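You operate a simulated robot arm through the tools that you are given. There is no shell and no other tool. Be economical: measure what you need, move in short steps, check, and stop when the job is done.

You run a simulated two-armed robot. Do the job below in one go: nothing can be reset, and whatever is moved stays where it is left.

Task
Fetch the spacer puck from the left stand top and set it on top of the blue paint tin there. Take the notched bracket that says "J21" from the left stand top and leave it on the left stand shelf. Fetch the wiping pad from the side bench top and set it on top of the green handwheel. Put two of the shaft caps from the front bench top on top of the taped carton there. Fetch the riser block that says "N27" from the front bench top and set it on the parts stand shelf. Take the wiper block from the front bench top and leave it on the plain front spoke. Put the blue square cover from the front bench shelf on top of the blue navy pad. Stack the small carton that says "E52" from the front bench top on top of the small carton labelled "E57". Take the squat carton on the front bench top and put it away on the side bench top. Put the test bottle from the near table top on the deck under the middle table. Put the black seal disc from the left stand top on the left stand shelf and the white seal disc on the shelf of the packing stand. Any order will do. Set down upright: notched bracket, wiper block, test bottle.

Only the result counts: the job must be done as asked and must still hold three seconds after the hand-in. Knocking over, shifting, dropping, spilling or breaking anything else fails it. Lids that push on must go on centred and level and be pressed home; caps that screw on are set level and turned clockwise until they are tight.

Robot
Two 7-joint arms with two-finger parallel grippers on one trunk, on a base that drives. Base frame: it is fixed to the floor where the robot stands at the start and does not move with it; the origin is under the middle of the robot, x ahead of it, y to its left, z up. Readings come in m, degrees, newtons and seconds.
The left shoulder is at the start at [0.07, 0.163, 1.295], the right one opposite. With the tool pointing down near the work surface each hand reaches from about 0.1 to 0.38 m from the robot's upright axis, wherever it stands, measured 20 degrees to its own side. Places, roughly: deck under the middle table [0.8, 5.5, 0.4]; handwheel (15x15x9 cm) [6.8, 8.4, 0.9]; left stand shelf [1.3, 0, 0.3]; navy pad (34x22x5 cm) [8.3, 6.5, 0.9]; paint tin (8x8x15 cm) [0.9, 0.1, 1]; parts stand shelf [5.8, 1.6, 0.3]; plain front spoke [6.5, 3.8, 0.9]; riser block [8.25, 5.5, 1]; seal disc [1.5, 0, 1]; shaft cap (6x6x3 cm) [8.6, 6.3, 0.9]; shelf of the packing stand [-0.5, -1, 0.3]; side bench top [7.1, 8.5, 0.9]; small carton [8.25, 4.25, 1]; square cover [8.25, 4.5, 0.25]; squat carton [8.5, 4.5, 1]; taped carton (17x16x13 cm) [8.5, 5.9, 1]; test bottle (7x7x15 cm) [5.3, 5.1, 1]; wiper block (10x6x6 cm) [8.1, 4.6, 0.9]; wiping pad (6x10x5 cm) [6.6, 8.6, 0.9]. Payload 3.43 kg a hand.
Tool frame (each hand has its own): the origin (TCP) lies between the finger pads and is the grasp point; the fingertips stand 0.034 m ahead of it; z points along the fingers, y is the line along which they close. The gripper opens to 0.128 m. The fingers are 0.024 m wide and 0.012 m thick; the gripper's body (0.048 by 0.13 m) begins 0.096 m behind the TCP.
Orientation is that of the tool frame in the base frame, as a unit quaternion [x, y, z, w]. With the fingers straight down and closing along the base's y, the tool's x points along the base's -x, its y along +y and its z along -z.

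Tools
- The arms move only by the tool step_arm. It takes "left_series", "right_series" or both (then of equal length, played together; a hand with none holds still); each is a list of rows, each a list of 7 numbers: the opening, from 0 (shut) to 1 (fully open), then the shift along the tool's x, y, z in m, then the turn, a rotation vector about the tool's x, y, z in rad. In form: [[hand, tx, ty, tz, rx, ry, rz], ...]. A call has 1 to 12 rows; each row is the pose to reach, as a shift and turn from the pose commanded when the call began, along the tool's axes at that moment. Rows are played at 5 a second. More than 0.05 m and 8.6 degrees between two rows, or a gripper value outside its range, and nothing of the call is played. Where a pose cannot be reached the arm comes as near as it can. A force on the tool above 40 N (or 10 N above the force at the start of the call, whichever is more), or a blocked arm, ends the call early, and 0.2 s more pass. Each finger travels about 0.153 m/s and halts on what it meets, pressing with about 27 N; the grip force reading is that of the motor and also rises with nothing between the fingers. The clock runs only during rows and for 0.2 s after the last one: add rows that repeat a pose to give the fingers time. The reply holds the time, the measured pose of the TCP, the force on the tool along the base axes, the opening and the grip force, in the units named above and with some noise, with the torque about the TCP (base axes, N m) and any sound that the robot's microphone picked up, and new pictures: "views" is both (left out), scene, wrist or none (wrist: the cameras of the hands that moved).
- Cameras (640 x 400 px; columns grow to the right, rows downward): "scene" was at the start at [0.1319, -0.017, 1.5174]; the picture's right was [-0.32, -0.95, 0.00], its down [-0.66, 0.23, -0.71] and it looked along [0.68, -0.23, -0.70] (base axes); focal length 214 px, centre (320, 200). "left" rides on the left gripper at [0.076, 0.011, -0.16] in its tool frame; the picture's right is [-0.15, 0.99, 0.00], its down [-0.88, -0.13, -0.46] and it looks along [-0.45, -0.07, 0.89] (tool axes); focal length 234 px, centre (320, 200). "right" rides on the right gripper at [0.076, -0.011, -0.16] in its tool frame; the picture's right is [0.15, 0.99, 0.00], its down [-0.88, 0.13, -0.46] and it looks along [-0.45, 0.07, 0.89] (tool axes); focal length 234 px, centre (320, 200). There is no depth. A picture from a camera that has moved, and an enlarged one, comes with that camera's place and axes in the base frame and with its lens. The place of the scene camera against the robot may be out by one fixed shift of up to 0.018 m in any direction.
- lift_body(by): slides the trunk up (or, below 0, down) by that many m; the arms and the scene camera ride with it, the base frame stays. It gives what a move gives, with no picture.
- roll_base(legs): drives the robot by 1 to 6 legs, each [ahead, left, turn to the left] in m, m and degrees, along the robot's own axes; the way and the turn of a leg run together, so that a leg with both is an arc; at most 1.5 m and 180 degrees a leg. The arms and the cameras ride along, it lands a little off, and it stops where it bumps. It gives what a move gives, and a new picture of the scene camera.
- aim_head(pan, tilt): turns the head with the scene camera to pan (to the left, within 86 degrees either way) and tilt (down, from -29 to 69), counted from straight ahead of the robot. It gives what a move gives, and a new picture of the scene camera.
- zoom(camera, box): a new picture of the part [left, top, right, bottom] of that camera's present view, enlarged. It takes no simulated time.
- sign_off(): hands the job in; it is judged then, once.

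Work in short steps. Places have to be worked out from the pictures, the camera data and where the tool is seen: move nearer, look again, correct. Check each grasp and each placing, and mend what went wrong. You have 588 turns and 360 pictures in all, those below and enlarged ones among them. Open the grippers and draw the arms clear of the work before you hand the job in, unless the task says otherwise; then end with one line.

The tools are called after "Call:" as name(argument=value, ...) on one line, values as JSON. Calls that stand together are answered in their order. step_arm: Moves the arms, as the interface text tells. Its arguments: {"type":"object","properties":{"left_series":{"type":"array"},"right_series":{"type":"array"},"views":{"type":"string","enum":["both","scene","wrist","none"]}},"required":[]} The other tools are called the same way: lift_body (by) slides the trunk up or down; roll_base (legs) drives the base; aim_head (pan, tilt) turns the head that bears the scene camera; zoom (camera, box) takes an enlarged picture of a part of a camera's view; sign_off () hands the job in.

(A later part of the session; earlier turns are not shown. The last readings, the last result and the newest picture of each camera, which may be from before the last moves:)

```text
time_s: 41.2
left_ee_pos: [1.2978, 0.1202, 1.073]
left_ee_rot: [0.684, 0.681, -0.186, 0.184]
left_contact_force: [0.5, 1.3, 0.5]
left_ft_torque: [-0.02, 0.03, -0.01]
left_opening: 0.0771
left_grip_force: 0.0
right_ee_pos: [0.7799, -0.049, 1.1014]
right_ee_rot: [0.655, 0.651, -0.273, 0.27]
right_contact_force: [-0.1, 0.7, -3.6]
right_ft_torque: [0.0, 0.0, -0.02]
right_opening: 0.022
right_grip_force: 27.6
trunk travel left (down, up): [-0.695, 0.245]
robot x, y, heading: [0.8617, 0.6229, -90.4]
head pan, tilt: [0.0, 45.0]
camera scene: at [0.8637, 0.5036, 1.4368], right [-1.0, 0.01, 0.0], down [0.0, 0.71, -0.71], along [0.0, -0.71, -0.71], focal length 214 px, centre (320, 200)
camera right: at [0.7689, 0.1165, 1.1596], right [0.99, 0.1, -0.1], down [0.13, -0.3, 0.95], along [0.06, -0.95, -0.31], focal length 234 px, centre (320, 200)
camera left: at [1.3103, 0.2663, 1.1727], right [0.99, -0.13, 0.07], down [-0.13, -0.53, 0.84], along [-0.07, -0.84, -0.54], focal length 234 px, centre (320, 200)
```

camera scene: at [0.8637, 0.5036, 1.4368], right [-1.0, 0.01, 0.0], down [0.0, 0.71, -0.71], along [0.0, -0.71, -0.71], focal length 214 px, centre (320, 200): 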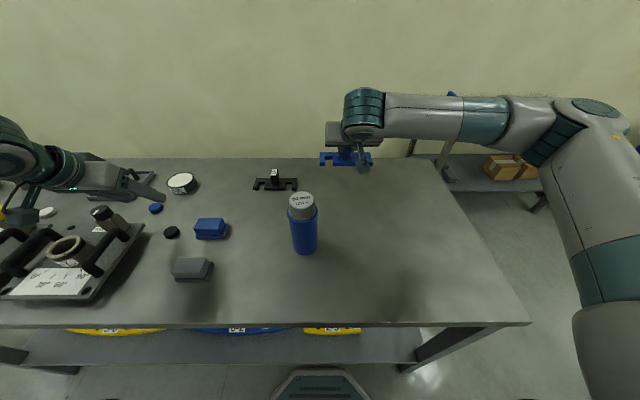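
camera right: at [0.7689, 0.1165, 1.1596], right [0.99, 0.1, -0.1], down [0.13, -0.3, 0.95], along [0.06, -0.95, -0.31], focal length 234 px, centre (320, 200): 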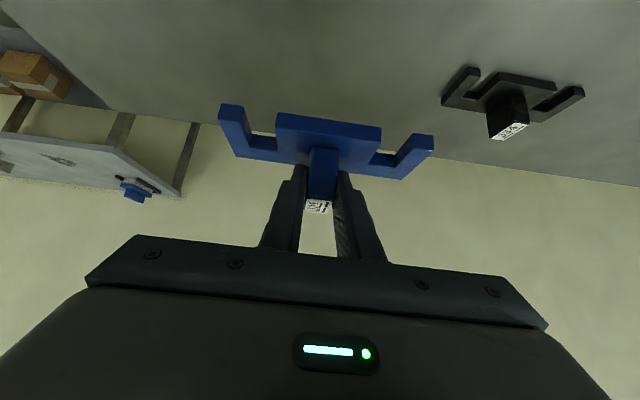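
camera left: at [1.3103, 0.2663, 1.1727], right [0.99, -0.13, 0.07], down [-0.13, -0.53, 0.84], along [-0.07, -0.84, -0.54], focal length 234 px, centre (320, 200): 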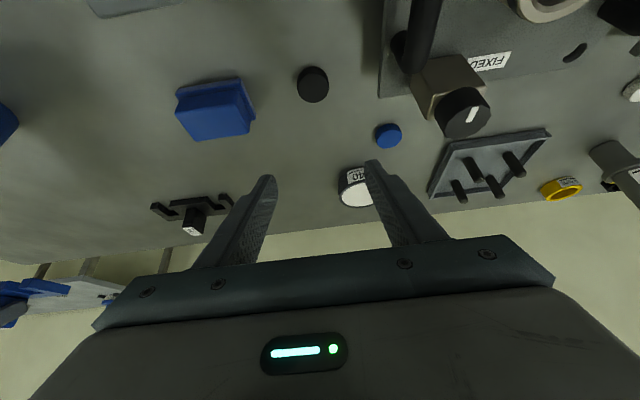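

Disc is at [1.30, 0.113]. I lower the left hand straight down to just above the table and look.

Call:
step_arm(left_series=[[0.6, 0.02, 0.002, 0.0346, 0, 0, 0], [0.6, 0.04, 0.002, 0.069, 0, 0, 0], [0.6, 0.055, 0.002, 0.095, 0, 0, 0], [0.6, 0.066, 0.002, 0.114, 0, 0, 0]], views="wrist")

```text
time_s: 42.2
left_ee_pos: [1.3005, 0.1181, 0.9393]
left_ee_rot: [0.684, 0.682, -0.184, 0.182]
left_contact_force: [0.2, 0.5, -1.1]
left_ft_torque: [-0.01, -0.01, 0.0]
left_opening: 0.0767
left_grip_force: 0.0
right_ee_pos: [0.7788, -0.0514, 1.0994]
right_ee_rot: [0.655, 0.652, -0.271, 0.27]
right_contact_force: [0.0, 0.2, -3.2]
right_ft_torque: [-0.01, -0.01, -0.02]
right_opening: 0.0219
right_grip_force: 26.9
trunk travel left (down, up): [-0.695, 0.245]
robot x, y, heading: [0.857, 0.6241, -90.3]
head pan, tilt: [0.0, 45.0]
camera left: at [1.313, 0.2652, 1.04], right [0.99, -0.13, 0.07], down [-0.13, -0.53, 0.84], along [-0.07, -0.84, -0.54], focal length 234 px, centre (320, 200)
```

left: 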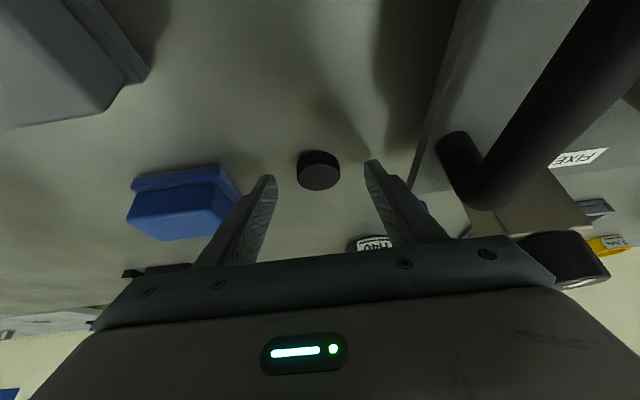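

The disc sits between the fingertips; close and lift slightly.

Call:
step_arm(left_series=[[0.4, -0.002, 0, 0.001, 0, 0, 0], [0.2, -0.002, 0, 0.001, 0, 0, 0], [0.1, -0.002, 0, 0.001, 0, 0, 0], [0.1, -0.002, 0, 0.001, 0, 0, 0], [0.1, -0.022, 0, -0.034, 0, 0, 0], [0.1, -0.042, 0, -0.069, 0, 0, 0]], views="wrist")

```text
time_s: 43.6
left_ee_pos: [1.2993, 0.1166, 1.0211]
left_ee_rot: [0.684, 0.681, -0.185, 0.183]
left_contact_force: [0.4, -0.7, -0.6]
left_ft_torque: [0.03, 0.04, 0.04]
left_opening: 0.0357
left_grip_force: 27.1
right_ee_pos: [0.7789, -0.0518, 1.0982]
right_ee_rot: [0.655, 0.651, -0.272, 0.27]
right_contact_force: [-0.8, -0.3, -3.9]
right_ft_torque: [0.01, 0.02, -0.01]
right_opening: 0.022
right_grip_force: 26.4
trunk travel left (down, up): [-0.695, 0.245]
robot x, y, heading: [0.8631, 0.6208, -90.4]
head pan, tilt: [0.0, 45.0]
camera left: at [1.3109, 0.2617, 1.1208], right [0.99, -0.13, 0.07], down [-0.13, -0.53, 0.84], along [-0.07, -0.84, -0.54], focal length 234 px, centre (320, 200)
```

left: 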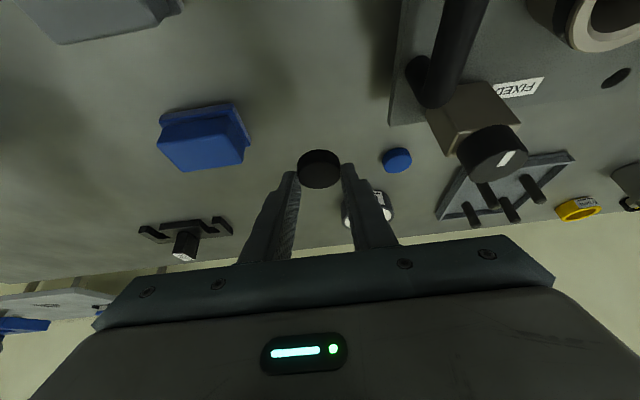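

Both items are held. I raise the trunk, back off from the stand and look at the shelf.

Call:
lift_body(by=0.12)

Call:
roll_base(legs=[[-0.7, 0, 0]])

Call:
lift_body(by=-0.65)

Call:
aim_head(pan=0, tilt=25)

```text
time_s: 45.1
left_ee_pos: [1.2998, 0.1155, 1.1405]
left_ee_rot: [0.684, 0.682, -0.184, 0.183]
left_contact_force: [0.6, 0.0, -0.5]
left_ft_torque: [-0.02, 0.01, 0.0]
left_opening: 0.0357
left_grip_force: 27.1
right_ee_pos: [0.7791, -0.0519, 1.2194]
right_ee_rot: [0.655, 0.651, -0.272, 0.27]
right_contact_force: [0.6, 0.0, -2.8]
right_ft_torque: [0.07, -0.03, 0.01]
right_opening: 0.0216
right_grip_force: 27.2
trunk travel left (down, up): [-0.815, 0.125]
robot x, y, heading: [0.8612, 0.623, -90.5]
head pan, tilt: [0.0, 45.0]
```

```text
time_s: 48.9
left_ee_pos: [1.3031, 0.8157, 1.1406]
left_ee_rot: [0.685, 0.681, -0.183, 0.182]
left_contact_force: [-0.3, 0.2, 0.4]
left_ft_torque: [0.02, 0.02, 0.0]
left_opening: 0.0357
left_grip_force: 27.1
right_ee_pos: [0.7831, 0.6474, 1.2176]
right_ee_rot: [0.655, 0.652, -0.271, 0.27]
right_contact_force: [0.1, 0.0, -3.4]
right_ft_torque: [0.03, 0.03, 0.01]
right_opening: 0.0218
right_grip_force: 27.0
trunk travel left (down, up): [-0.815, 0.125]
robot x, y, heading: [0.8565, 1.3236, -90.2]
head pan, tilt: [0.0, 45.0]
camera scene: at [0.8654, 1.1992, 1.5563], right [-1.0, 0.0, 0.0], down [0.0, 0.71, -0.71], along [0.0, -0.71, -0.71], focal length 214 px, centre (320, 200)
```

scene: 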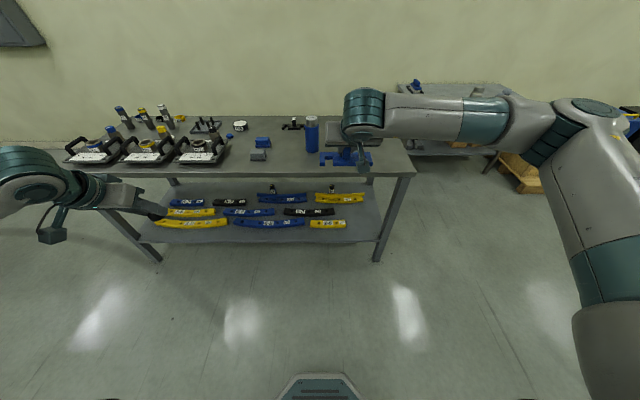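

```text
refused: -0.65 is not a number from -0.4 to 0.4
```

```text
time_s: 49.8
left_ee_pos: [1.3034, 0.8164, 1.1401]
left_ee_rot: [0.684, 0.681, -0.184, 0.184]
left_contact_force: [0.1, 1.1, -0.1]
left_ft_torque: [0.02, 0.02, 0.02]
left_opening: 0.0361
left_grip_force: 27.2
right_ee_pos: [0.7819, 0.6487, 1.2198]
right_ee_rot: [0.655, 0.652, -0.271, 0.27]
right_contact_force: [-0.1, 1.0, -3.4]
right_ft_torque: [0.06, 0.05, 0.0]
right_opening: 0.0219
right_grip_force: 26.7
trunk travel left (down, up): [-0.815, 0.125]
robot x, y, heading: [0.8606, 1.324, -90.3]
head pan, tilt: [0.0, 25.0]
camera scene: at [0.8654, 1.1894, 1.587], right [-1.0, 0.0, 0.0], down [0.0, 0.42, -0.91], along [0.0, -0.91, -0.42], focal length 214 px, centre (320, 200)
```

scene: 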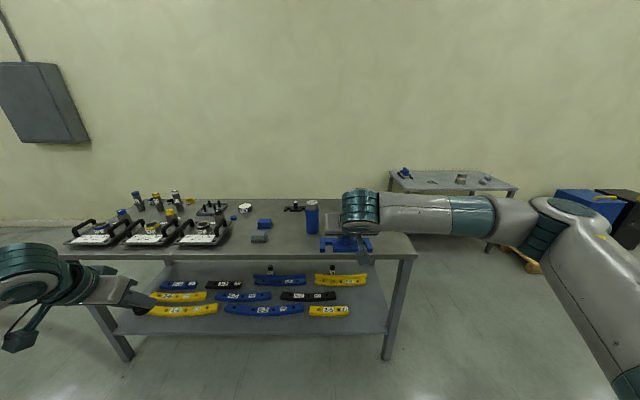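

I lower the trunk in two steps and look again.

Call:
lift_body(by=-0.4)

Call:
lift_body(by=-0.15)

Call:
aim_head(pan=0, tilt=30)

Call:
zoom(camera="scene", box=[100, 130, 420, 330])

```text
time_s: 53.6
left_ee_pos: [1.302, 0.8164, 0.7407]
left_ee_rot: [0.684, 0.682, -0.184, 0.184]
left_contact_force: [0.1, 0.7, 0.1]
left_ft_torque: [-0.01, 0.0, -0.01]
left_opening: 0.0352
left_grip_force: 27.3
right_ee_pos: [0.7828, 0.6478, 0.8197]
right_ee_rot: [0.654, 0.653, -0.271, 0.271]
right_contact_force: [0.1, -0.4, -3.8]
right_ft_torque: [0.05, 0.04, 0.0]
right_opening: 0.0218
right_grip_force: 27.1
trunk travel left (down, up): [-0.415, 0.525]
robot x, y, heading: [0.8669, 1.3245, -90.3]
head pan, tilt: [0.0, 25.0]
```

```text
time_s: 55.3
left_ee_pos: [1.3033, 0.816, 0.5897]
left_ee_rot: [0.684, 0.681, -0.184, 0.184]
left_contact_force: [0.0, 0.3, -0.5]
left_ft_torque: [-0.01, 0.01, -0.01]
left_opening: 0.0355
left_grip_force: 27.3
right_ee_pos: [0.7829, 0.6486, 0.6697]
right_ee_rot: [0.654, 0.652, -0.271, 0.27]
right_contact_force: [-0.5, 0.9, -4.1]
right_ft_torque: [0.03, 0.01, -0.02]
right_opening: 0.022
right_grip_force: 26.9
trunk travel left (down, up): [-0.265, 0.675]
robot x, y, heading: [0.8637, 1.3193, -90.2]
head pan, tilt: [0.0, 25.0]
```

```text
time_s: 56.0
left_ee_pos: [1.3023, 0.8155, 0.5906]
left_ee_rot: [0.685, 0.681, -0.185, 0.183]
left_contact_force: [0.1, -0.2, -0.3]
left_ft_torque: [0.01, 0.01, 0.03]
left_opening: 0.0355
left_grip_force: 26.5
right_ee_pos: [0.7821, 0.6488, 0.6695]
right_ee_rot: [0.654, 0.652, -0.271, 0.27]
right_contact_force: [-0.3, 0.1, -4.3]
right_ft_torque: [0.06, -0.01, 0.01]
right_opening: 0.0218
right_grip_force: 27.0
trunk travel left (down, up): [-0.265, 0.675]
robot x, y, heading: [0.8645, 1.3189, -90.2]
head pan, tilt: [0.0, 30.0]
camera scene: at [0.8653, 1.1911, 1.0291], right [-1.0, 0.0, 0.0], down [0.0, 0.5, -0.87], along [0.0, -0.87, -0.5], focal length 214 px, centre (320, 200)
```

scene: 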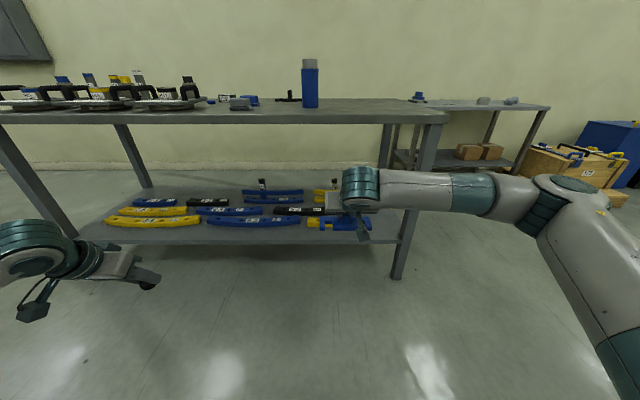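

```text
2.00 times, centred on (260, 230) of scene
camera zoom: at [0.8653, 1.1911, 1.0291], right [-1.0, 0.0, 0.0], down [0.0, 0.5, -0.87], along [0.0, -0.87, -0.5], focal length 429 px, centre (440, 140)
```

zoom: 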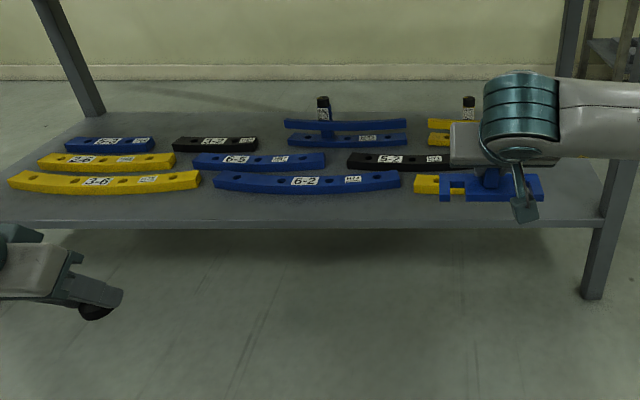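

There is an 11 cm free strip along the shelf's front (y ≈ 0.23–0.34). I level both hands, drop the trunk further and drive in so the bracket comes near x 0.60 and the disc near x 1.12.

Call:
step_arm(right_series=[[0, 0.035, 0, -0.011, 0, 0, 0], [0, 0.07, 0, -0.022, 0, 0, 0], [0, 0.105, 0, -0.033, 0, 0, 0], [0, 0.14, 0, -0.044, 0, 0, 0]], views="none")

Call:
lift_body(by=-0.19)

Call:
roll_base(legs=[[0, -0.18, 0.2], [0.42, 0, 0]])

Call:
aim_head(pan=0, tilt=35)

```text
time_s: 57.0
left_ee_pos: [1.3022, 0.8172, 0.5909]
left_ee_rot: [0.684, 0.681, -0.184, 0.183]
left_contact_force: [-0.1, -0.1, 0.6]
left_ft_torque: [0.0, 0.02, -0.01]
left_opening: 0.0354
left_grip_force: 27.1
right_ee_pos: [0.7844, 0.7809, 0.6015]
right_ee_rot: [0.654, 0.652, -0.27, 0.271]
right_contact_force: [0.2, 0.4, -3.2]
right_ft_torque: [-0.03, -0.02, -0.03]
right_opening: 0.0215
right_grip_force: 26.7
trunk travel left (down, up): [-0.265, 0.675]
robot x, y, heading: [0.8645, 1.3248, -90.4]
head pan, tilt: [0.0, 30.0]
```

```text
time_s: 59.1
left_ee_pos: [1.3026, 0.8164, 0.4005]
left_ee_rot: [0.684, 0.682, -0.184, 0.183]
left_contact_force: [0.0, 0.0, 0.0]
left_ft_torque: [0.02, 0.01, -0.01]
left_opening: 0.0357
left_grip_force: 27.5
right_ee_pos: [0.7832, 0.7797, 0.4109]
right_ee_rot: [0.655, 0.652, -0.272, 0.27]
right_contact_force: [0.2, 0.3, -3.5]
right_ft_torque: [0.02, 0.0, 0.01]
right_opening: 0.0219
right_grip_force: 27.3
trunk travel left (down, up): [-0.075, 0.865]
robot x, y, heading: [0.8644, 1.3201, -90.5]
head pan, tilt: [0.0, 30.0]
```

```text
time_s: 62.8
left_ee_pos: [1.1222, 0.3858, 0.4002]
left_ee_rot: [0.686, 0.68, -0.185, 0.183]
left_contact_force: [0.0, 0.2, 0.0]
left_ft_torque: [-0.01, -0.03, -0.01]
left_opening: 0.0357
left_grip_force: 26.8
right_ee_pos: [0.6018, 0.3531, 0.4123]
right_ee_rot: [0.656, 0.651, -0.271, 0.27]
right_contact_force: [0.4, 0.7, -2.9]
right_ft_torque: [0.0, 0.01, 0.02]
right_opening: 0.0218
right_grip_force: 26.7
trunk travel left (down, up): [-0.075, 0.865]
robot x, y, heading: [0.6854, 0.8952, -90.5]
head pan, tilt: [0.0, 30.0]
camera scene: at [0.6852, 0.7625, 0.839], right [-1.0, 0.01, 0.0], down [0.0, 0.5, -0.87], along [-0.01, -0.87, -0.5], focal length 214 px, centre (320, 200)
```

scene: 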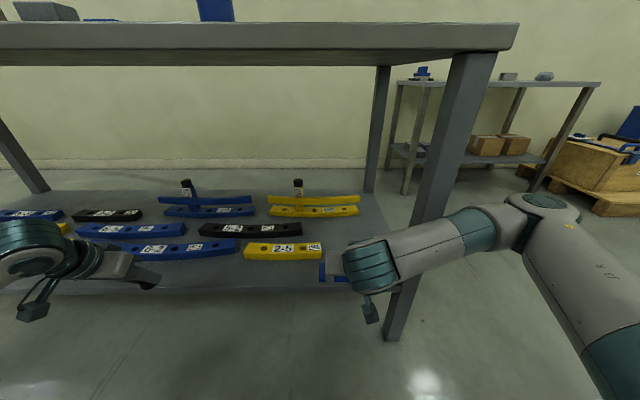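

```text
time_s: 63.5
left_ee_pos: [1.1207, 0.3856, 0.4006]
left_ee_rot: [0.686, 0.68, -0.184, 0.182]
left_contact_force: [-0.1, 0.3, 0.3]
left_ft_torque: [-0.03, 0.03, 0.0]
left_opening: 0.0359
left_grip_force: 27.0
right_ee_pos: [0.6024, 0.3522, 0.4113]
right_ee_rot: [0.656, 0.651, -0.272, 0.269]
right_contact_force: [0.6, 0.1, -3.5]
right_ft_torque: [0.03, -0.03, 0.0]
right_opening: 0.0218
right_grip_force: 27.5
trunk travel left (down, up): [-0.075, 0.865]
robot x, y, heading: [0.6813, 0.8923, -90.5]
head pan, tilt: [0.0, 35.0]
camera scene: at [0.6852, 0.7648, 0.8313], right [-1.0, 0.01, 0.0], down [0.0, 0.57, -0.82], along [-0.01, -0.82, -0.57], focal length 214 px, centre (320, 200)
```

scene: 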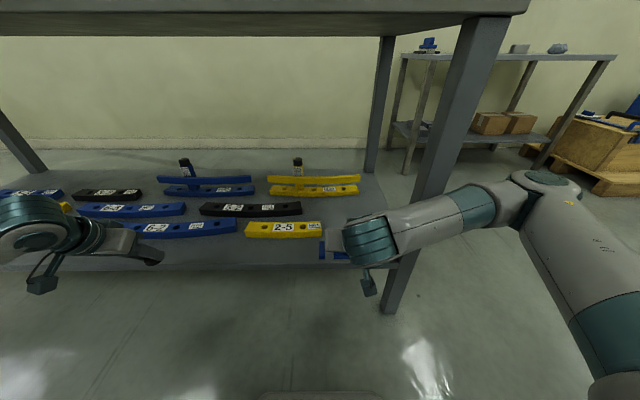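

Positions look right. I drive in 8.5 cm more and lower to about 1 cm above the shelf.

Call:
roll_base(legs=[[0.085, 0, 0.3]])

Call:
lift_body(by=-0.045)

Call:
step_arm(right_series=[[0, 0, 0, 0, 0, 0, 0]], left_series=[[0.1, 0, 0, 0, 0, 0, 0]], views="both")

```text
time_s: 64.5
left_ee_pos: [1.1173, 0.3227, 0.4032]
left_ee_rot: [0.688, 0.676, -0.188, 0.183]
left_contact_force: [0.5, -0.2, -0.6]
left_ft_torque: [-0.01, -0.03, 0.0]
left_opening: 0.0355
left_grip_force: 27.2
right_ee_pos: [0.6023, 0.3063, 0.4081]
right_ee_rot: [0.65, 0.659, -0.269, 0.267]
right_contact_force: [-0.4, 0.1, -3.8]
right_ft_torque: [0.02, 0.0, 0.0]
right_opening: 0.0218
right_grip_force: 26.8
trunk travel left (down, up): [-0.075, 0.865]
robot x, y, heading: [0.6814, 0.8355, -90.9]
head pan, tilt: [0.0, 35.0]
stopped in leg 1: the robot was blocked; the commanded pose is now the measured one
camera scene: at [0.6862, 0.7095, 0.8324], right [-1.0, 0.02, 0.0], down [0.01, 0.57, -0.82], along [-0.02, -0.82, -0.57], focal length 214 px, centre (320, 200)
```

scene: 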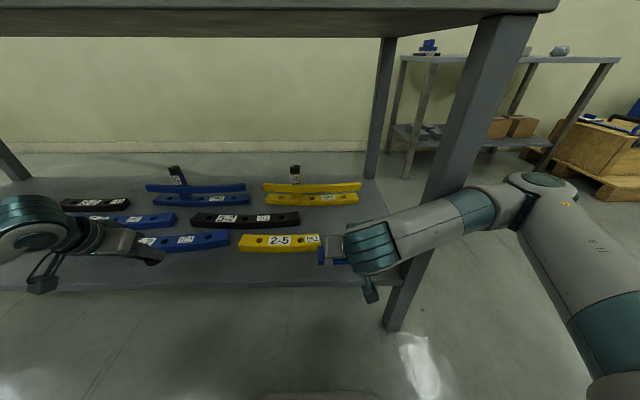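

```text
time_s: 65.4
left_ee_pos: [1.1174, 0.323, 0.3589]
left_ee_rot: [0.688, 0.677, -0.188, 0.184]
left_contact_force: [-0.4, 0.1, -0.1]
left_ft_torque: [0.0, -0.01, 0.0]
left_opening: 0.0357
left_grip_force: 27.3
right_ee_pos: [0.602, 0.3067, 0.3634]
right_ee_rot: [0.65, 0.659, -0.268, 0.267]
right_contact_force: [-0.4, -0.4, -4.6]
right_ft_torque: [-0.01, 0.03, 0.0]
right_opening: 0.0216
right_grip_force: 26.9
trunk travel left (down, up): [-0.03, 0.91]
robot x, y, heading: [0.6807, 0.8327, -91.0]
head pan, tilt: [0.0, 35.0]
```

```text
time_s: 65.8
left_ee_pos: [1.1176, 0.323, 0.3586]
left_ee_rot: [0.688, 0.676, -0.189, 0.184]
left_contact_force: [0.4, 0.1, -1.1]
left_ft_torque: [0.01, 0.0, 0.02]
left_opening: 0.0358
left_grip_force: 27.6
right_ee_pos: [0.6018, 0.3061, 0.3624]
right_ee_rot: [0.65, 0.659, -0.268, 0.267]
right_contact_force: [-1.1, -0.9, -3.6]
right_ft_torque: [-0.02, 0.02, -0.03]
right_opening: 0.0217
right_grip_force: 26.7
trunk travel left (down, up): [-0.03, 0.91]
robot x, y, heading: [0.6823, 0.834, -91.2]
head pan, tilt: [0.0, 35.0]
camera scene: at [0.6852, 0.7102, 0.7873], right [-1.0, 0.02, 0.0], down [0.01, 0.57, -0.82], along [-0.01, -0.82, -0.57], focal length 214 px, centre (320, 200)
camera right: at [0.5887, 0.4695, 0.4229], right [0.99, 0.12, -0.11], down [0.14, -0.31, 0.94], along [0.07, -0.94, -0.32], focal length 234 px, centre (320, 200)
camera left: at [1.1311, 0.4701, 0.4579], right [0.99, -0.14, 0.07], down [-0.14, -0.52, 0.84], along [-0.08, -0.84, -0.54], focal length 234 px, centre (320, 200)
```

scene: 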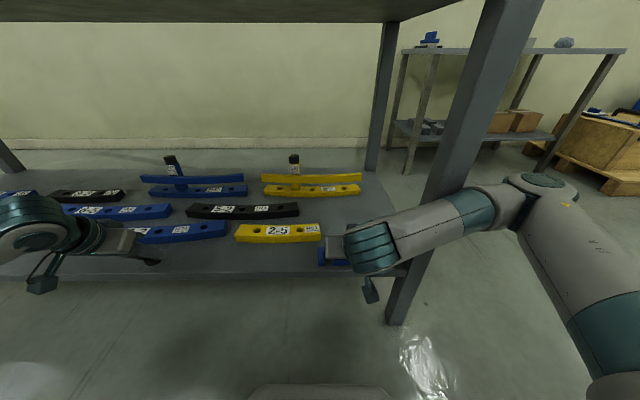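
right: 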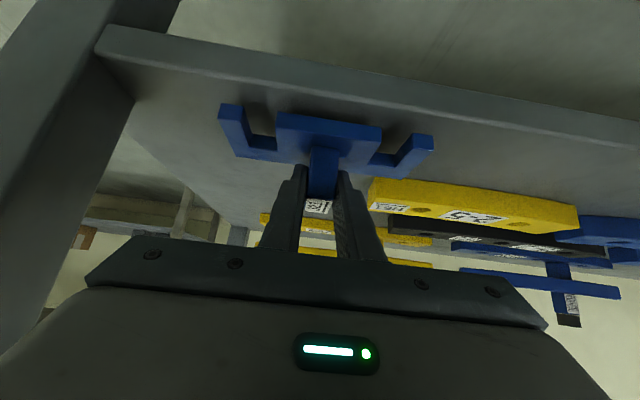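
left: 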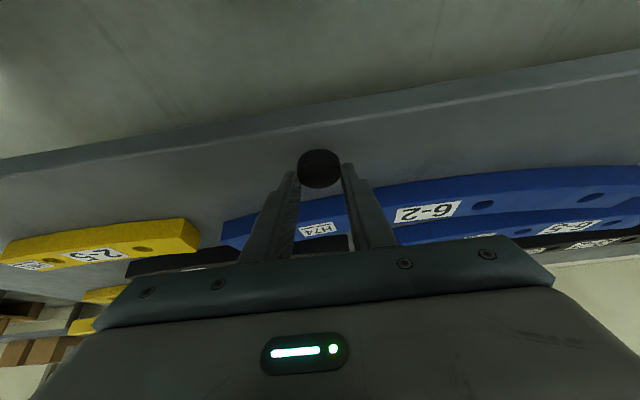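

The right forearm brushed the leg, so I stay put and first set the disc down with the left hand: 3 cm deeper, then creep to contact.

Call:
step_arm(left_series=[[0.1, -0.026, 0, 0.015, 0, 0, 0], [0.1, -0.0185, 0, 0.028, 0, 0, 0], [0.1, -0.017, 0, 0.0306, 0, 0, 0], [0.1, -0.016, 0, 0.0323, 0, 0, 0], [0.1, -0.015, 0, 0.0341, 0, 0, 0], [0.1, -0.0145, 0, 0.035, 0, 0, 0]], views="wrist")

```text
time_s: 67.2
left_ee_pos: [1.1174, 0.2927, 0.3391]
left_ee_rot: [0.687, 0.676, -0.19, 0.187]
left_contact_force: [-2.5, 2.2, 23.6]
left_ft_torque: [0.04, 0.06, 0.0]
left_opening: 0.0356
left_grip_force: 26.6
right_ee_pos: [0.6021, 0.3063, 0.3625]
right_ee_rot: [0.65, 0.659, -0.267, 0.268]
right_contact_force: [0.4, 0.5, -3.6]
right_ft_torque: [-0.01, 0.0, -0.05]
right_opening: 0.0215
right_grip_force: 26.8
trunk travel left (down, up): [-0.03, 0.91]
robot x, y, heading: [0.6797, 0.8349, -90.7]
head pan, tilt: [0.0, 35.0]
camera left: at [1.1305, 0.4399, 0.4382], right [0.99, -0.14, 0.07], down [-0.14, -0.52, 0.84], along [-0.08, -0.84, -0.53], focal length 234 px, centre (320, 200)
```

left: 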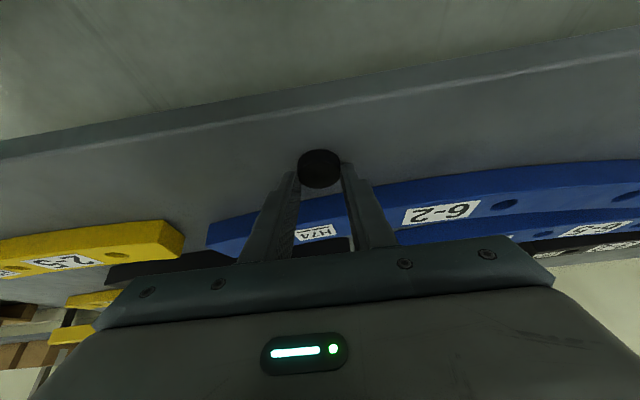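

Disc rests on the shelf. Open modestly and back out along the fingers.

Call:
step_arm(left_series=[[0.1, 0.0, 0, -0.002, 0, 0, 0], [0.45, 0, 0, -0.002, 0, 0, 0], [0.45, 0, 0, -0.002, 0, 0, 0], [0.45, 0, 0, -0.03, 0, 0, 0], [0.45, 0.02, 0, -0.06, 0, 0, 0], [0.45, 0.05, 0, -0.09, 0, 0, 0], [0.45, 0.09, 0, -0.11, 0, 0, 0]], views="wrist")

```text
time_s: 68.8
left_ee_pos: [1.1262, 0.4141, 0.3887]
left_ee_rot: [0.689, 0.675, -0.189, 0.182]
left_contact_force: [0.8, 0.6, -0.7]
left_ft_torque: [-0.02, 0.02, 0.03]
left_opening: 0.0576
left_grip_force: 0.0
left hand out of reach, approached as far as the arm can: row 7
right_ee_pos: [0.601, 0.3059, 0.3624]
right_ee_rot: [0.65, 0.659, -0.268, 0.266]
right_contact_force: [-0.4, 0.1, -4.4]
right_ft_torque: [0.04, 0.0, -0.03]
right_opening: 0.0217
right_grip_force: 26.5
trunk travel left (down, up): [-0.03, 0.91]
robot x, y, heading: [0.6834, 0.8366, -91.0]
head pan, tilt: [0.0, 35.0]
camera left: at [1.1412, 0.5613, 0.488], right [0.99, -0.15, 0.07], down [-0.14, -0.53, 0.84], along [-0.09, -0.84, -0.54], focal length 234 px, centre (320, 200)
```

left: 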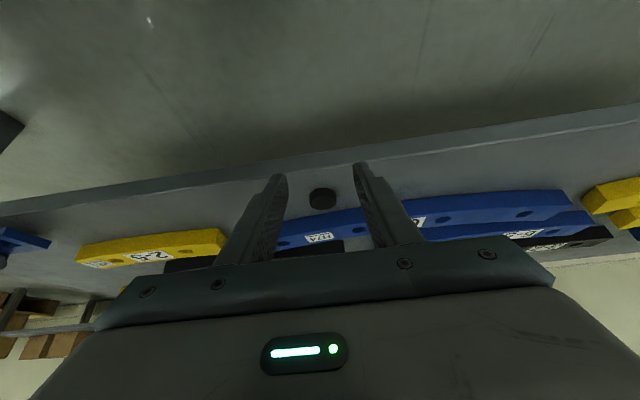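

Disc placed. For leg clearance I shift the base 8 cm to its left and a bit back, then reach right and deeper with the bracket.

Call:
roll_base(legs=[[-0.03, 0, 0.5], [0, 0.09, 0]])

Call:
step_arm(right_series=[[0, 0, -0.03, 0, 0, 0, 0], [0, 0, -0.06, 0, 0, 0, 0], [0, 0, -0.1, 0, 0, 0, 0], [0, -0.02, -0.1, 0.02, 0, 0, 0], [0, -0.035, -0.1, 0.035, 0, 0, 0], [0, -0.045, -0.1, 0.045, 0, 0, 0]], views="both")

```text
time_s: 70.4
left_ee_pos: [1.2223, 0.4474, 0.3858]
left_ee_rot: [0.685, 0.681, -0.184, 0.181]
left_contact_force: [0.5, -0.5, 0.6]
left_ft_torque: [0.02, -0.03, -0.01]
left_opening: 0.0576
left_grip_force: 0.0
right_ee_pos: [0.6984, 0.3318, 0.359]
right_ee_rot: [0.648, 0.663, -0.264, 0.266]
right_contact_force: [0.1, 0.2, -2.8]
right_ft_torque: [0.05, 0.0, 0.0]
right_opening: 0.0219
right_grip_force: 27.0
trunk travel left (down, up): [-0.03, 0.91]
robot x, y, heading: [0.7741, 0.8608, -90.4]
head pan, tilt: [0.0, 35.0]
camera scene: at [0.7772, 0.7341, 0.7862], right [-1.0, 0.01, 0.0], down [0.0, 0.57, -0.82], along [-0.01, -0.82, -0.57], focal length 214 px, centre (320, 200)
```

scene: 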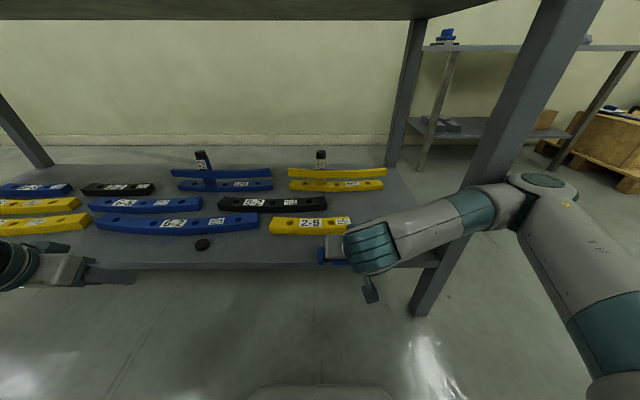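

```text
time_s: 71.8
left_ee_pos: [1.2232, 0.4473, 0.3848]
left_ee_rot: [0.685, 0.681, -0.185, 0.182]
left_contact_force: [0.1, 0.5, 1.2]
left_ft_torque: [-0.02, 0.01, -0.01]
left_opening: 0.0575
left_grip_force: 0.1
right_ee_pos: [0.5994, 0.2648, 0.3579]
right_ee_rot: [0.648, 0.663, -0.264, 0.266]
right_contact_force: [0.4, 0.7, -4.2]
right_ft_torque: [0.01, 0.03, 0.02]
right_opening: 0.0218
right_grip_force: 27.3
trunk travel left (down, up): [-0.03, 0.91]
robot x, y, heading: [0.7761, 0.8599, -90.3]
head pan, tilt: [0.0, 35.0]
camera scene: at [0.7772, 0.7341, 0.7862], right [-1.0, 0.01, 0.0], down [0.0, 0.57, -0.82], along [-0.01, -0.82, -0.57], focal length 214 px, centre (320, 200)
camera right: at [0.5849, 0.4278, 0.42], right [0.99, 0.13, -0.11], down [0.14, -0.31, 0.94], along [0.09, -0.94, -0.33], focal length 234 px, centre (320, 200)
```

scene: 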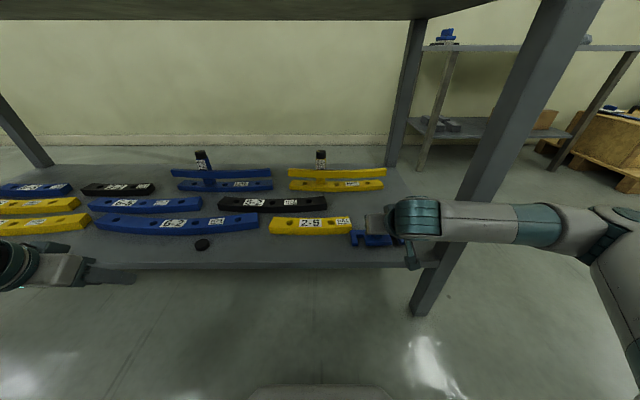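
right: 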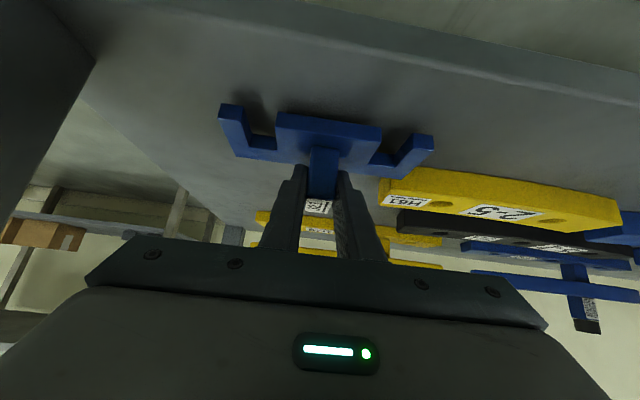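

Let me zoom to check the bracket's clearance from the 2-5 bar before lowering.

Call:
zoom(camera="scene", box=[260, 195, 440, 285])

Call:
zoom(camera="right", box=[200, 80, 460, 260])

```text
3.56 times, centred on (350, 240) of scene
camera zoom: at [0.7772, 0.7341, 0.7862], right [-1.0, 0.01, 0.0], down [0.0, 0.57, -0.82], along [-0.01, -0.82, -0.57], focal length 763 px, centre (213, 58)
```

zoom: 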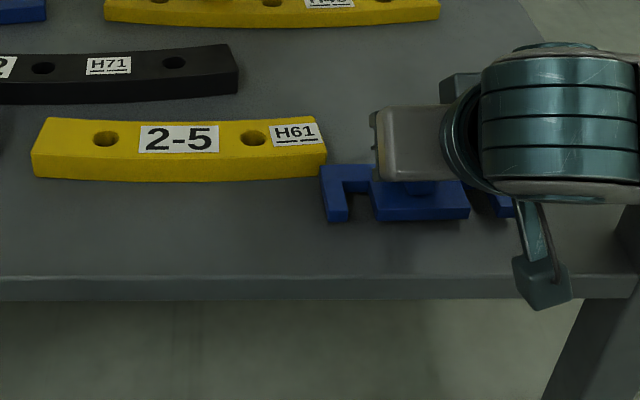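

```text
2.22 times, centred on (330, 170) of right
camera zoom: at [0.5849, 0.4278, 0.42], right [0.99, 0.13, -0.11], down [0.14, -0.31, 0.94], along [0.09, -0.94, -0.33], focal length 520 px, centre (298, 267)
```

zoom: 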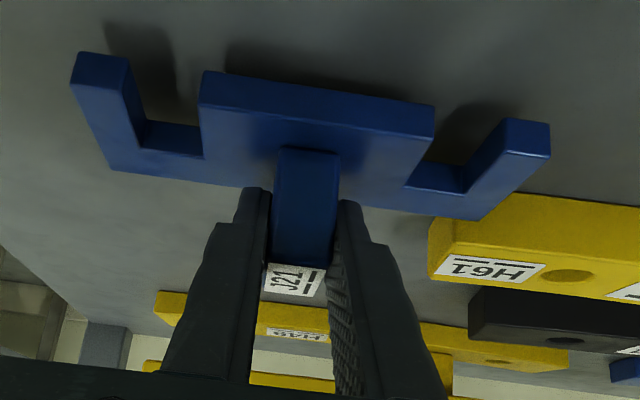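

It is close to the bar's end, so I shift 2 cm to -x, then creep down to contact.

Call:
step_arm(right_series=[[0, 0.0035, -0.012, -0.0035, 0, 0, 0], [0, 0.0035, -0.022, -0.0035, 0, 0, 0], [0, 0.007, -0.022, 0, 0, 0, 0], [0, 0.009, -0.022, 0.002, 0, 0, 0], [0, 0.0105, -0.022, 0.0035, 0, 0, 0], [0, 0.012, -0.022, 0.005, 0, 0, 0], [0, 0.0135, -0.022, 0.0065, 0, 0, 0]], views="wrist")

Call:
zoom(camera="scene", box=[260, 195, 440, 285])

```text
time_s: 73.4
left_ee_pos: [1.2229, 0.448, 0.3869]
left_ee_rot: [0.684, 0.682, -0.184, 0.182]
left_contact_force: [-0.1, 0.9, -0.6]
left_ft_torque: [-0.01, 0.03, 0.01]
left_opening: 0.0576
left_grip_force: 0.0
right_ee_pos: [0.5773, 0.2689, 0.3486]
right_ee_rot: [0.647, 0.661, -0.267, 0.269]
right_contact_force: [-7.1, 3.2, 24.1]
right_ft_torque: [-0.33, -0.7, 0.48]
right_opening: 0.022
right_grip_force: 27.4
trunk travel left (down, up): [-0.03, 0.91]
robot x, y, heading: [0.7737, 0.857, -90.1]
head pan, tilt: [0.0, 35.0]
camera right: at [0.5633, 0.4332, 0.4085], right [0.99, 0.12, -0.11], down [0.14, -0.31, 0.94], along [0.08, -0.94, -0.32], focal length 234 px, centre (320, 200)
```

right: 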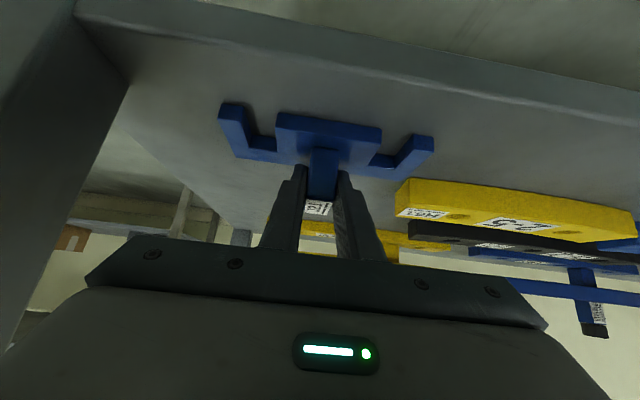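

```text
3.56 times, centred on (350, 240) of scene
camera zoom: at [0.7774, 0.7359, 0.787], right [-1.0, 0.01, 0.0], down [0.0, 0.57, -0.82], along [-0.01, -0.82, -0.57], focal length 763 px, centre (213, 58)
```

zoom: 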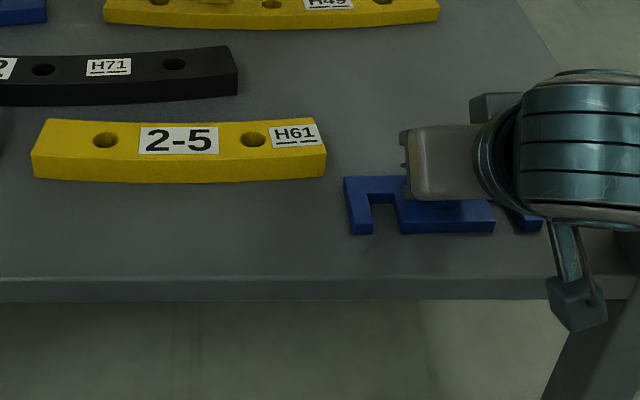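

Bracket is on the shelf. Release gently and back out along the fingers.

Call:
step_arm(right_series=[[0, -0.002, 0, -0.002, 0, 0, 0], [0.25, -0.002, 0, -0.002, 0, 0, 0], [0.5, -0.002, 0, -0.002, 0, 0, 0], [0.5, -0.002, 0, -0.03, 0, 0, 0], [0.5, -0.002, 0, -0.07, 0, 0, 0], [0.5, 0.02, 0, -0.11, 0, 0, 0]], views="wrist")

```text
time_s: 74.8
left_ee_pos: [1.2218, 0.447, 0.3865]
left_ee_rot: [0.685, 0.681, -0.184, 0.181]
left_contact_force: [-1.0, -0.2, -0.2]
left_ft_torque: [0.01, -0.02, 0.04]
left_opening: 0.0576
left_grip_force: 0.1
right_ee_pos: [0.581, 0.3231, 0.4094]
right_ee_rot: [0.648, 0.663, -0.264, 0.265]
right_contact_force: [0.2, 0.0, -0.2]
right_ft_torque: [0.03, 0.01, -0.01]
right_opening: 0.0638
right_grip_force: 0.0
right hand out of reach, approached as far as the arm can: row 6
trunk travel left (down, up): [-0.03, 0.91]
robot x, y, heading: [0.7733, 0.8613, -90.3]
head pan, tilt: [0.0, 35.0]
camera right: at [0.5659, 0.4866, 0.4708], right [0.99, 0.13, -0.11], down [0.14, -0.32, 0.94], along [0.09, -0.94, -0.33], focal length 234 px, centre (320, 200)
```

right: 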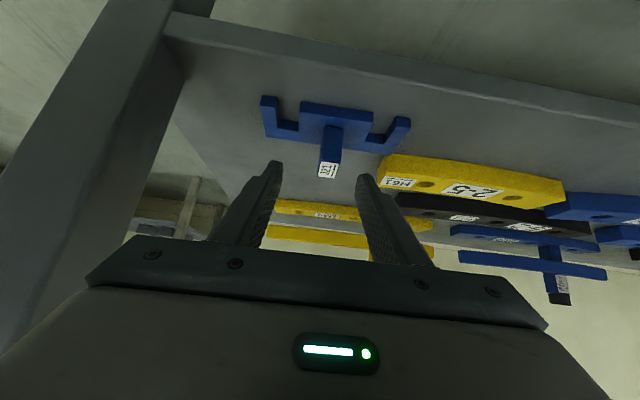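

The bracket stands upright. I back off, raise the trunk and drive along the stand toward the white disc.

Call:
roll_base(legs=[[-0.45, 0, 0]])

Call:
lift_body(by=0.4)

Call:
lift_body(by=0.4)

Call:
roll_base(legs=[[0, 0.5, 0], [0.5, 0, 0]])

Call:
aim_head(pan=25, tilt=45)

```text
time_s: 77.5
left_ee_pos: [1.2247, 0.9065, 0.3865]
left_ee_rot: [0.686, 0.68, -0.185, 0.181]
left_contact_force: [0.5, 0.1, -0.1]
left_ft_torque: [0.01, 0.02, -0.01]
left_opening: 0.0578
left_grip_force: 0.0
right_ee_pos: [0.582, 0.7833, 0.4083]
right_ee_rot: [0.649, 0.663, -0.264, 0.265]
right_contact_force: [0.0, 0.3, -0.3]
right_ft_torque: [0.02, -0.01, 0.03]
right_opening: 0.064
right_grip_force: 0.0
trunk travel left (down, up): [-0.03, 0.91]
robot x, y, heading: [0.7766, 1.3214, -90.5]
head pan, tilt: [0.0, 35.0]
camera scene: at [0.7804, 1.1949, 0.7863], right [-1.0, 0.01, 0.0], down [0.01, 0.57, -0.82], along [-0.01, -0.82, -0.57], focal length 214 px, centre (320, 200)
```

scene: 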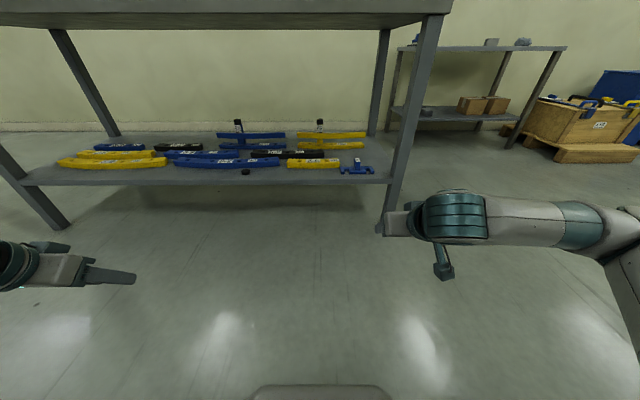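

```text
time_s: 81.4
left_ee_pos: [1.2255, 0.908, 0.7869]
left_ee_rot: [0.687, 0.679, -0.186, 0.18]
left_contact_force: [-0.2, 0.0, -0.1]
left_ft_torque: [-0.02, 0.0, -0.01]
left_opening: 0.0577
left_grip_force: 0.0
right_ee_pos: [0.5821, 0.7848, 0.8097]
right_ee_rot: [0.65, 0.662, -0.264, 0.264]
right_contact_force: [0.0, 0.4, 0.5]
right_ft_torque: [0.0, -0.01, -0.02]
right_opening: 0.0638
right_grip_force: 0.1
trunk travel left (down, up): [-0.43, 0.51]
robot x, y, heading: [0.7739, 1.3206, -90.6]
head pan, tilt: [0.0, 35.0]
```

```text
time_s: 85.2
left_ee_pos: [1.2256, 0.9061, 1.185]
left_ee_rot: [0.686, 0.68, -0.185, 0.182]
left_contact_force: [-1.2, -0.9, 0.6]
left_ft_torque: [0.02, -0.01, -0.05]
left_opening: 0.0574
left_grip_force: 0.1
right_ee_pos: [0.5814, 0.7851, 1.2095]
right_ee_rot: [0.649, 0.662, -0.264, 0.266]
right_contact_force: [-0.8, -0.4, 0.0]
right_ft_torque: [-0.03, -0.01, 0.02]
right_opening: 0.0639
right_grip_force: 0.0
trunk travel left (down, up): [-0.83, 0.11]
robot x, y, heading: [0.7785, 1.3235, -90.7]
head pan, tilt: [0.0, 35.0]
```

```text
time_s: 90.6
left_ee_pos: [1.6971, 0.3956, 1.186]
left_ee_rot: [0.688, 0.678, -0.185, 0.18]
left_contact_force: [0.1, 0.2, -0.7]
left_ft_torque: [-0.03, 0.0, -0.01]
left_opening: 0.0575
left_grip_force: 0.1
right_ee_pos: [1.0527, 0.2767, 1.2094]
right_ee_rot: [0.651, 0.66, -0.265, 0.265]
right_contact_force: [-0.9, 1.0, 0.2]
right_ft_torque: [0.03, -0.01, 0.0]
right_opening: 0.064
right_grip_force: 0.0
trunk travel left (down, up): [-0.83, 0.11]
robot x, y, heading: [1.252, 0.8151, -91.0]
head pan, tilt: [0.0, 35.0]
camera scene: at [1.2547, 0.6872, 1.5864], right [-1.0, 0.02, 0.0], down [0.01, 0.57, -0.82], along [-0.01, -0.82, -0.57], focal length 214 px, centre (320, 200)
```

scene: 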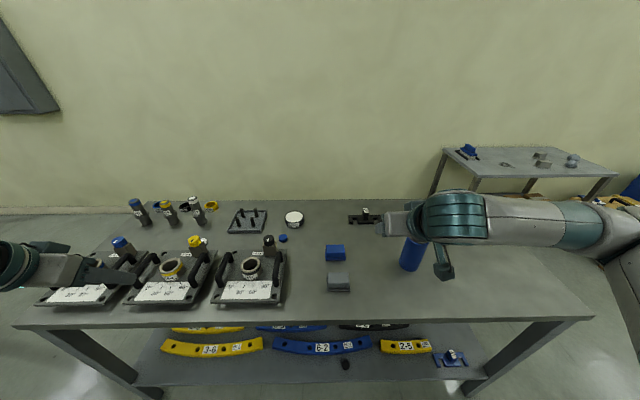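

```text
time_s: 91.5
left_ee_pos: [1.6976, 0.396, 1.1852]
left_ee_rot: [0.689, 0.677, -0.186, 0.18]
left_contact_force: [0.1, 0.3, 0.3]
left_ft_torque: [-0.01, 0.02, 0.03]
left_opening: 0.0578
left_grip_force: 0.1
right_ee_pos: [1.0541, 0.277, 1.209]
right_ee_rot: [0.651, 0.66, -0.265, 0.264]
right_contact_force: [0.1, 0.4, -0.1]
right_ft_torque: [0.0, 0.04, -0.01]
right_opening: 0.0641
right_grip_force: 0.0
trunk travel left (down, up): [-0.83, 0.11]
robot x, y, heading: [1.2506, 0.8132, -90.9]
head pan, tilt: [25.0, 45.0]
camera scene: at [1.2891, 0.6999, 1.5715], right [-0.91, -0.41, 0.0], down [-0.29, 0.65, -0.71], along [0.29, -0.65, -0.71], focal length 214 px, centre (320, 200)
```

scene: 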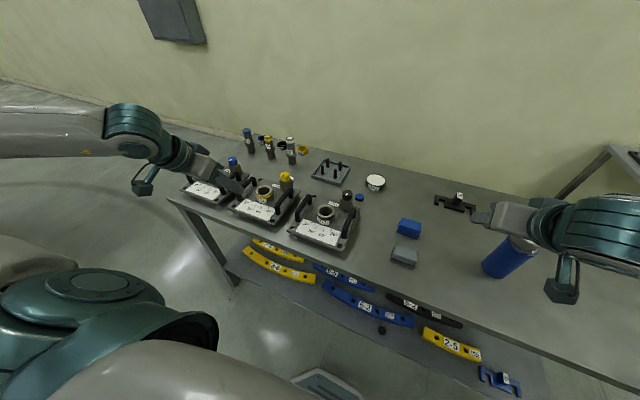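

The white disc isn't evident; I zoom on the middle region.

Call:
zoom(camera="scene", box=[180, 120, 420, 260])

```text
2.67 times, centred on (300, 190) of scene
camera zoom: at [1.2891, 0.6999, 1.5715], right [-0.91, -0.41, 0.0], down [-0.29, 0.65, -0.71], along [0.29, -0.65, -0.71], focal length 572 px, centre (373, 227)
```

zoom: 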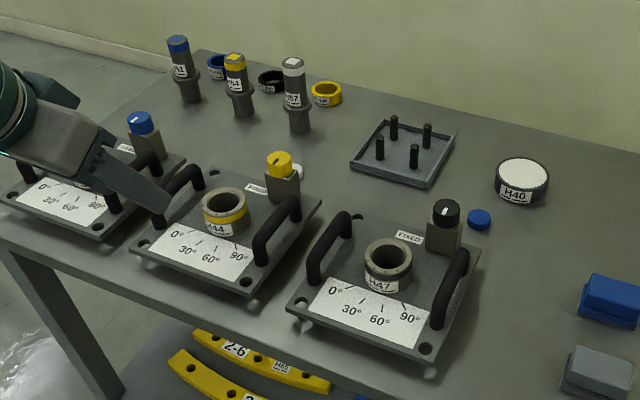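

White disc found behind the yellow knob at about [1.738, 0.028]. I drive in, turn the left hand upright and hover over it.

Call:
roll_base(legs=[[0.2, 0.02, 0.9]])

Call:
step_arm(left_series=[[0.6, -0.024, 0.005, 0.028, 0, 0.105, 0], [0.6, -0.048, 0.01, 0.056, 0, 0.21, 0], [0.6, -0.072, 0.015, 0.084, 0, 0.315, 0], [0.6, -0.096, 0.02, 0.112, 0, 0.42, 0], [0.6, -0.112, 0.025, 0.135, 0, 0.524, 0]], views="both")

```text
time_s: 93.1
left_ee_pos: [1.7218, 0.1983, 1.1862]
left_ee_rot: [0.684, 0.682, -0.185, 0.183]
left_contact_force: [-0.4, -0.2, -0.4]
left_ft_torque: [-0.03, 0.01, 0.01]
left_opening: 0.0574
left_grip_force: 0.0
right_ee_pos: [1.0797, 0.0703, 1.2098]
right_ee_rot: [0.646, 0.665, -0.263, 0.267]
right_contact_force: [0.1, 0.0, 0.4]
right_ft_torque: [0.01, 0.02, -0.01]
right_opening: 0.064
right_grip_force: 0.1
trunk travel left (down, up): [-0.83, 0.11]
robot x, y, heading: [1.2704, 0.6102, -90.0]
head pan, tilt: [25.0, 45.0]
camera scene: at [1.3089, 0.4982, 1.5717], right [-0.91, -0.42, 0.0], down [-0.3, 0.64, -0.71], along [0.3, -0.64, -0.71], focal length 214 px, centre (320, 200)
```

scene: 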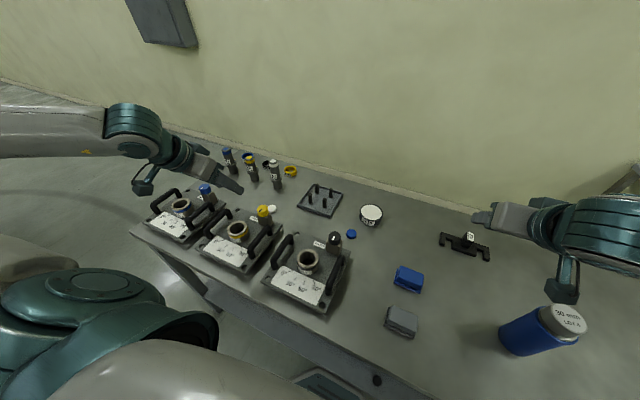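

```text
time_s: 94.3
left_ee_pos: [1.7473, 0.0299, 1.1247]
left_ee_rot: [0.708, 0.706, 0.0, -0.003]
left_contact_force: [-0.3, 0.3, -0.7]
left_ft_torque: [0.02, 0.03, 0.02]
left_opening: 0.0766
left_grip_force: 0.1
right_ee_pos: [1.0804, 0.0664, 1.2079]
right_ee_rot: [0.646, 0.666, -0.262, 0.267]
right_contact_force: [0.1, -0.6, 0.4]
right_ft_torque: [0.02, -0.01, 0.0]
right_opening: 0.0637
right_grip_force: 0.2
trunk travel left (down, up): [-0.83, 0.11]
robot x, y, heading: [1.2676, 0.6108, -89.9]
head pan, tilt: [25.0, 45.0]
camera scene: at [1.3092, 0.4934, 1.5713], right [-0.91, -0.42, 0.0], down [-0.3, 0.64, -0.71], along [0.3, -0.64, -0.71], focal length 214 px, centre (320, 200)
camera left: at [1.7583, 0.106, 1.2843], right [0.99, -0.15, 0.0], down [-0.13, -0.88, 0.45], along [-0.07, -0.45, -0.89], focal length 234 px, centre (320, 200)
```

scene: 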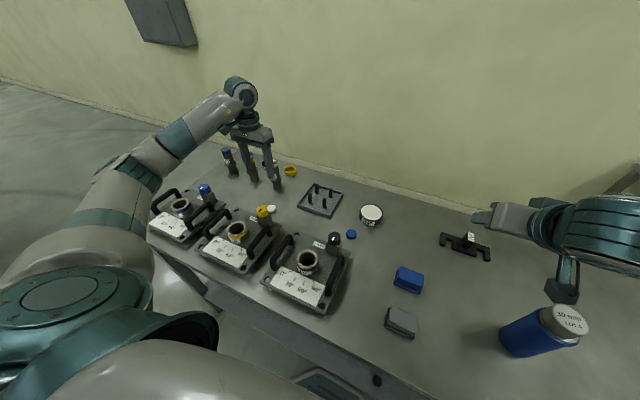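
left: 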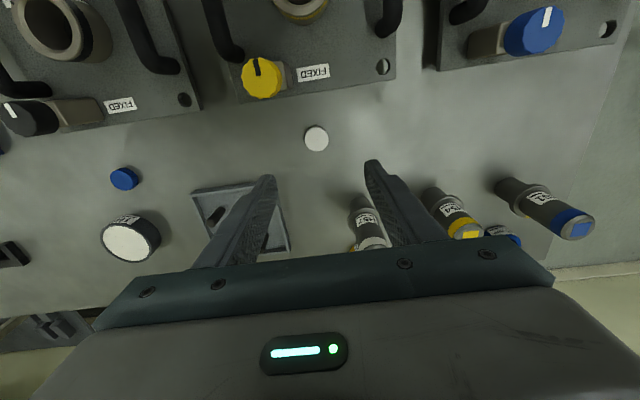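

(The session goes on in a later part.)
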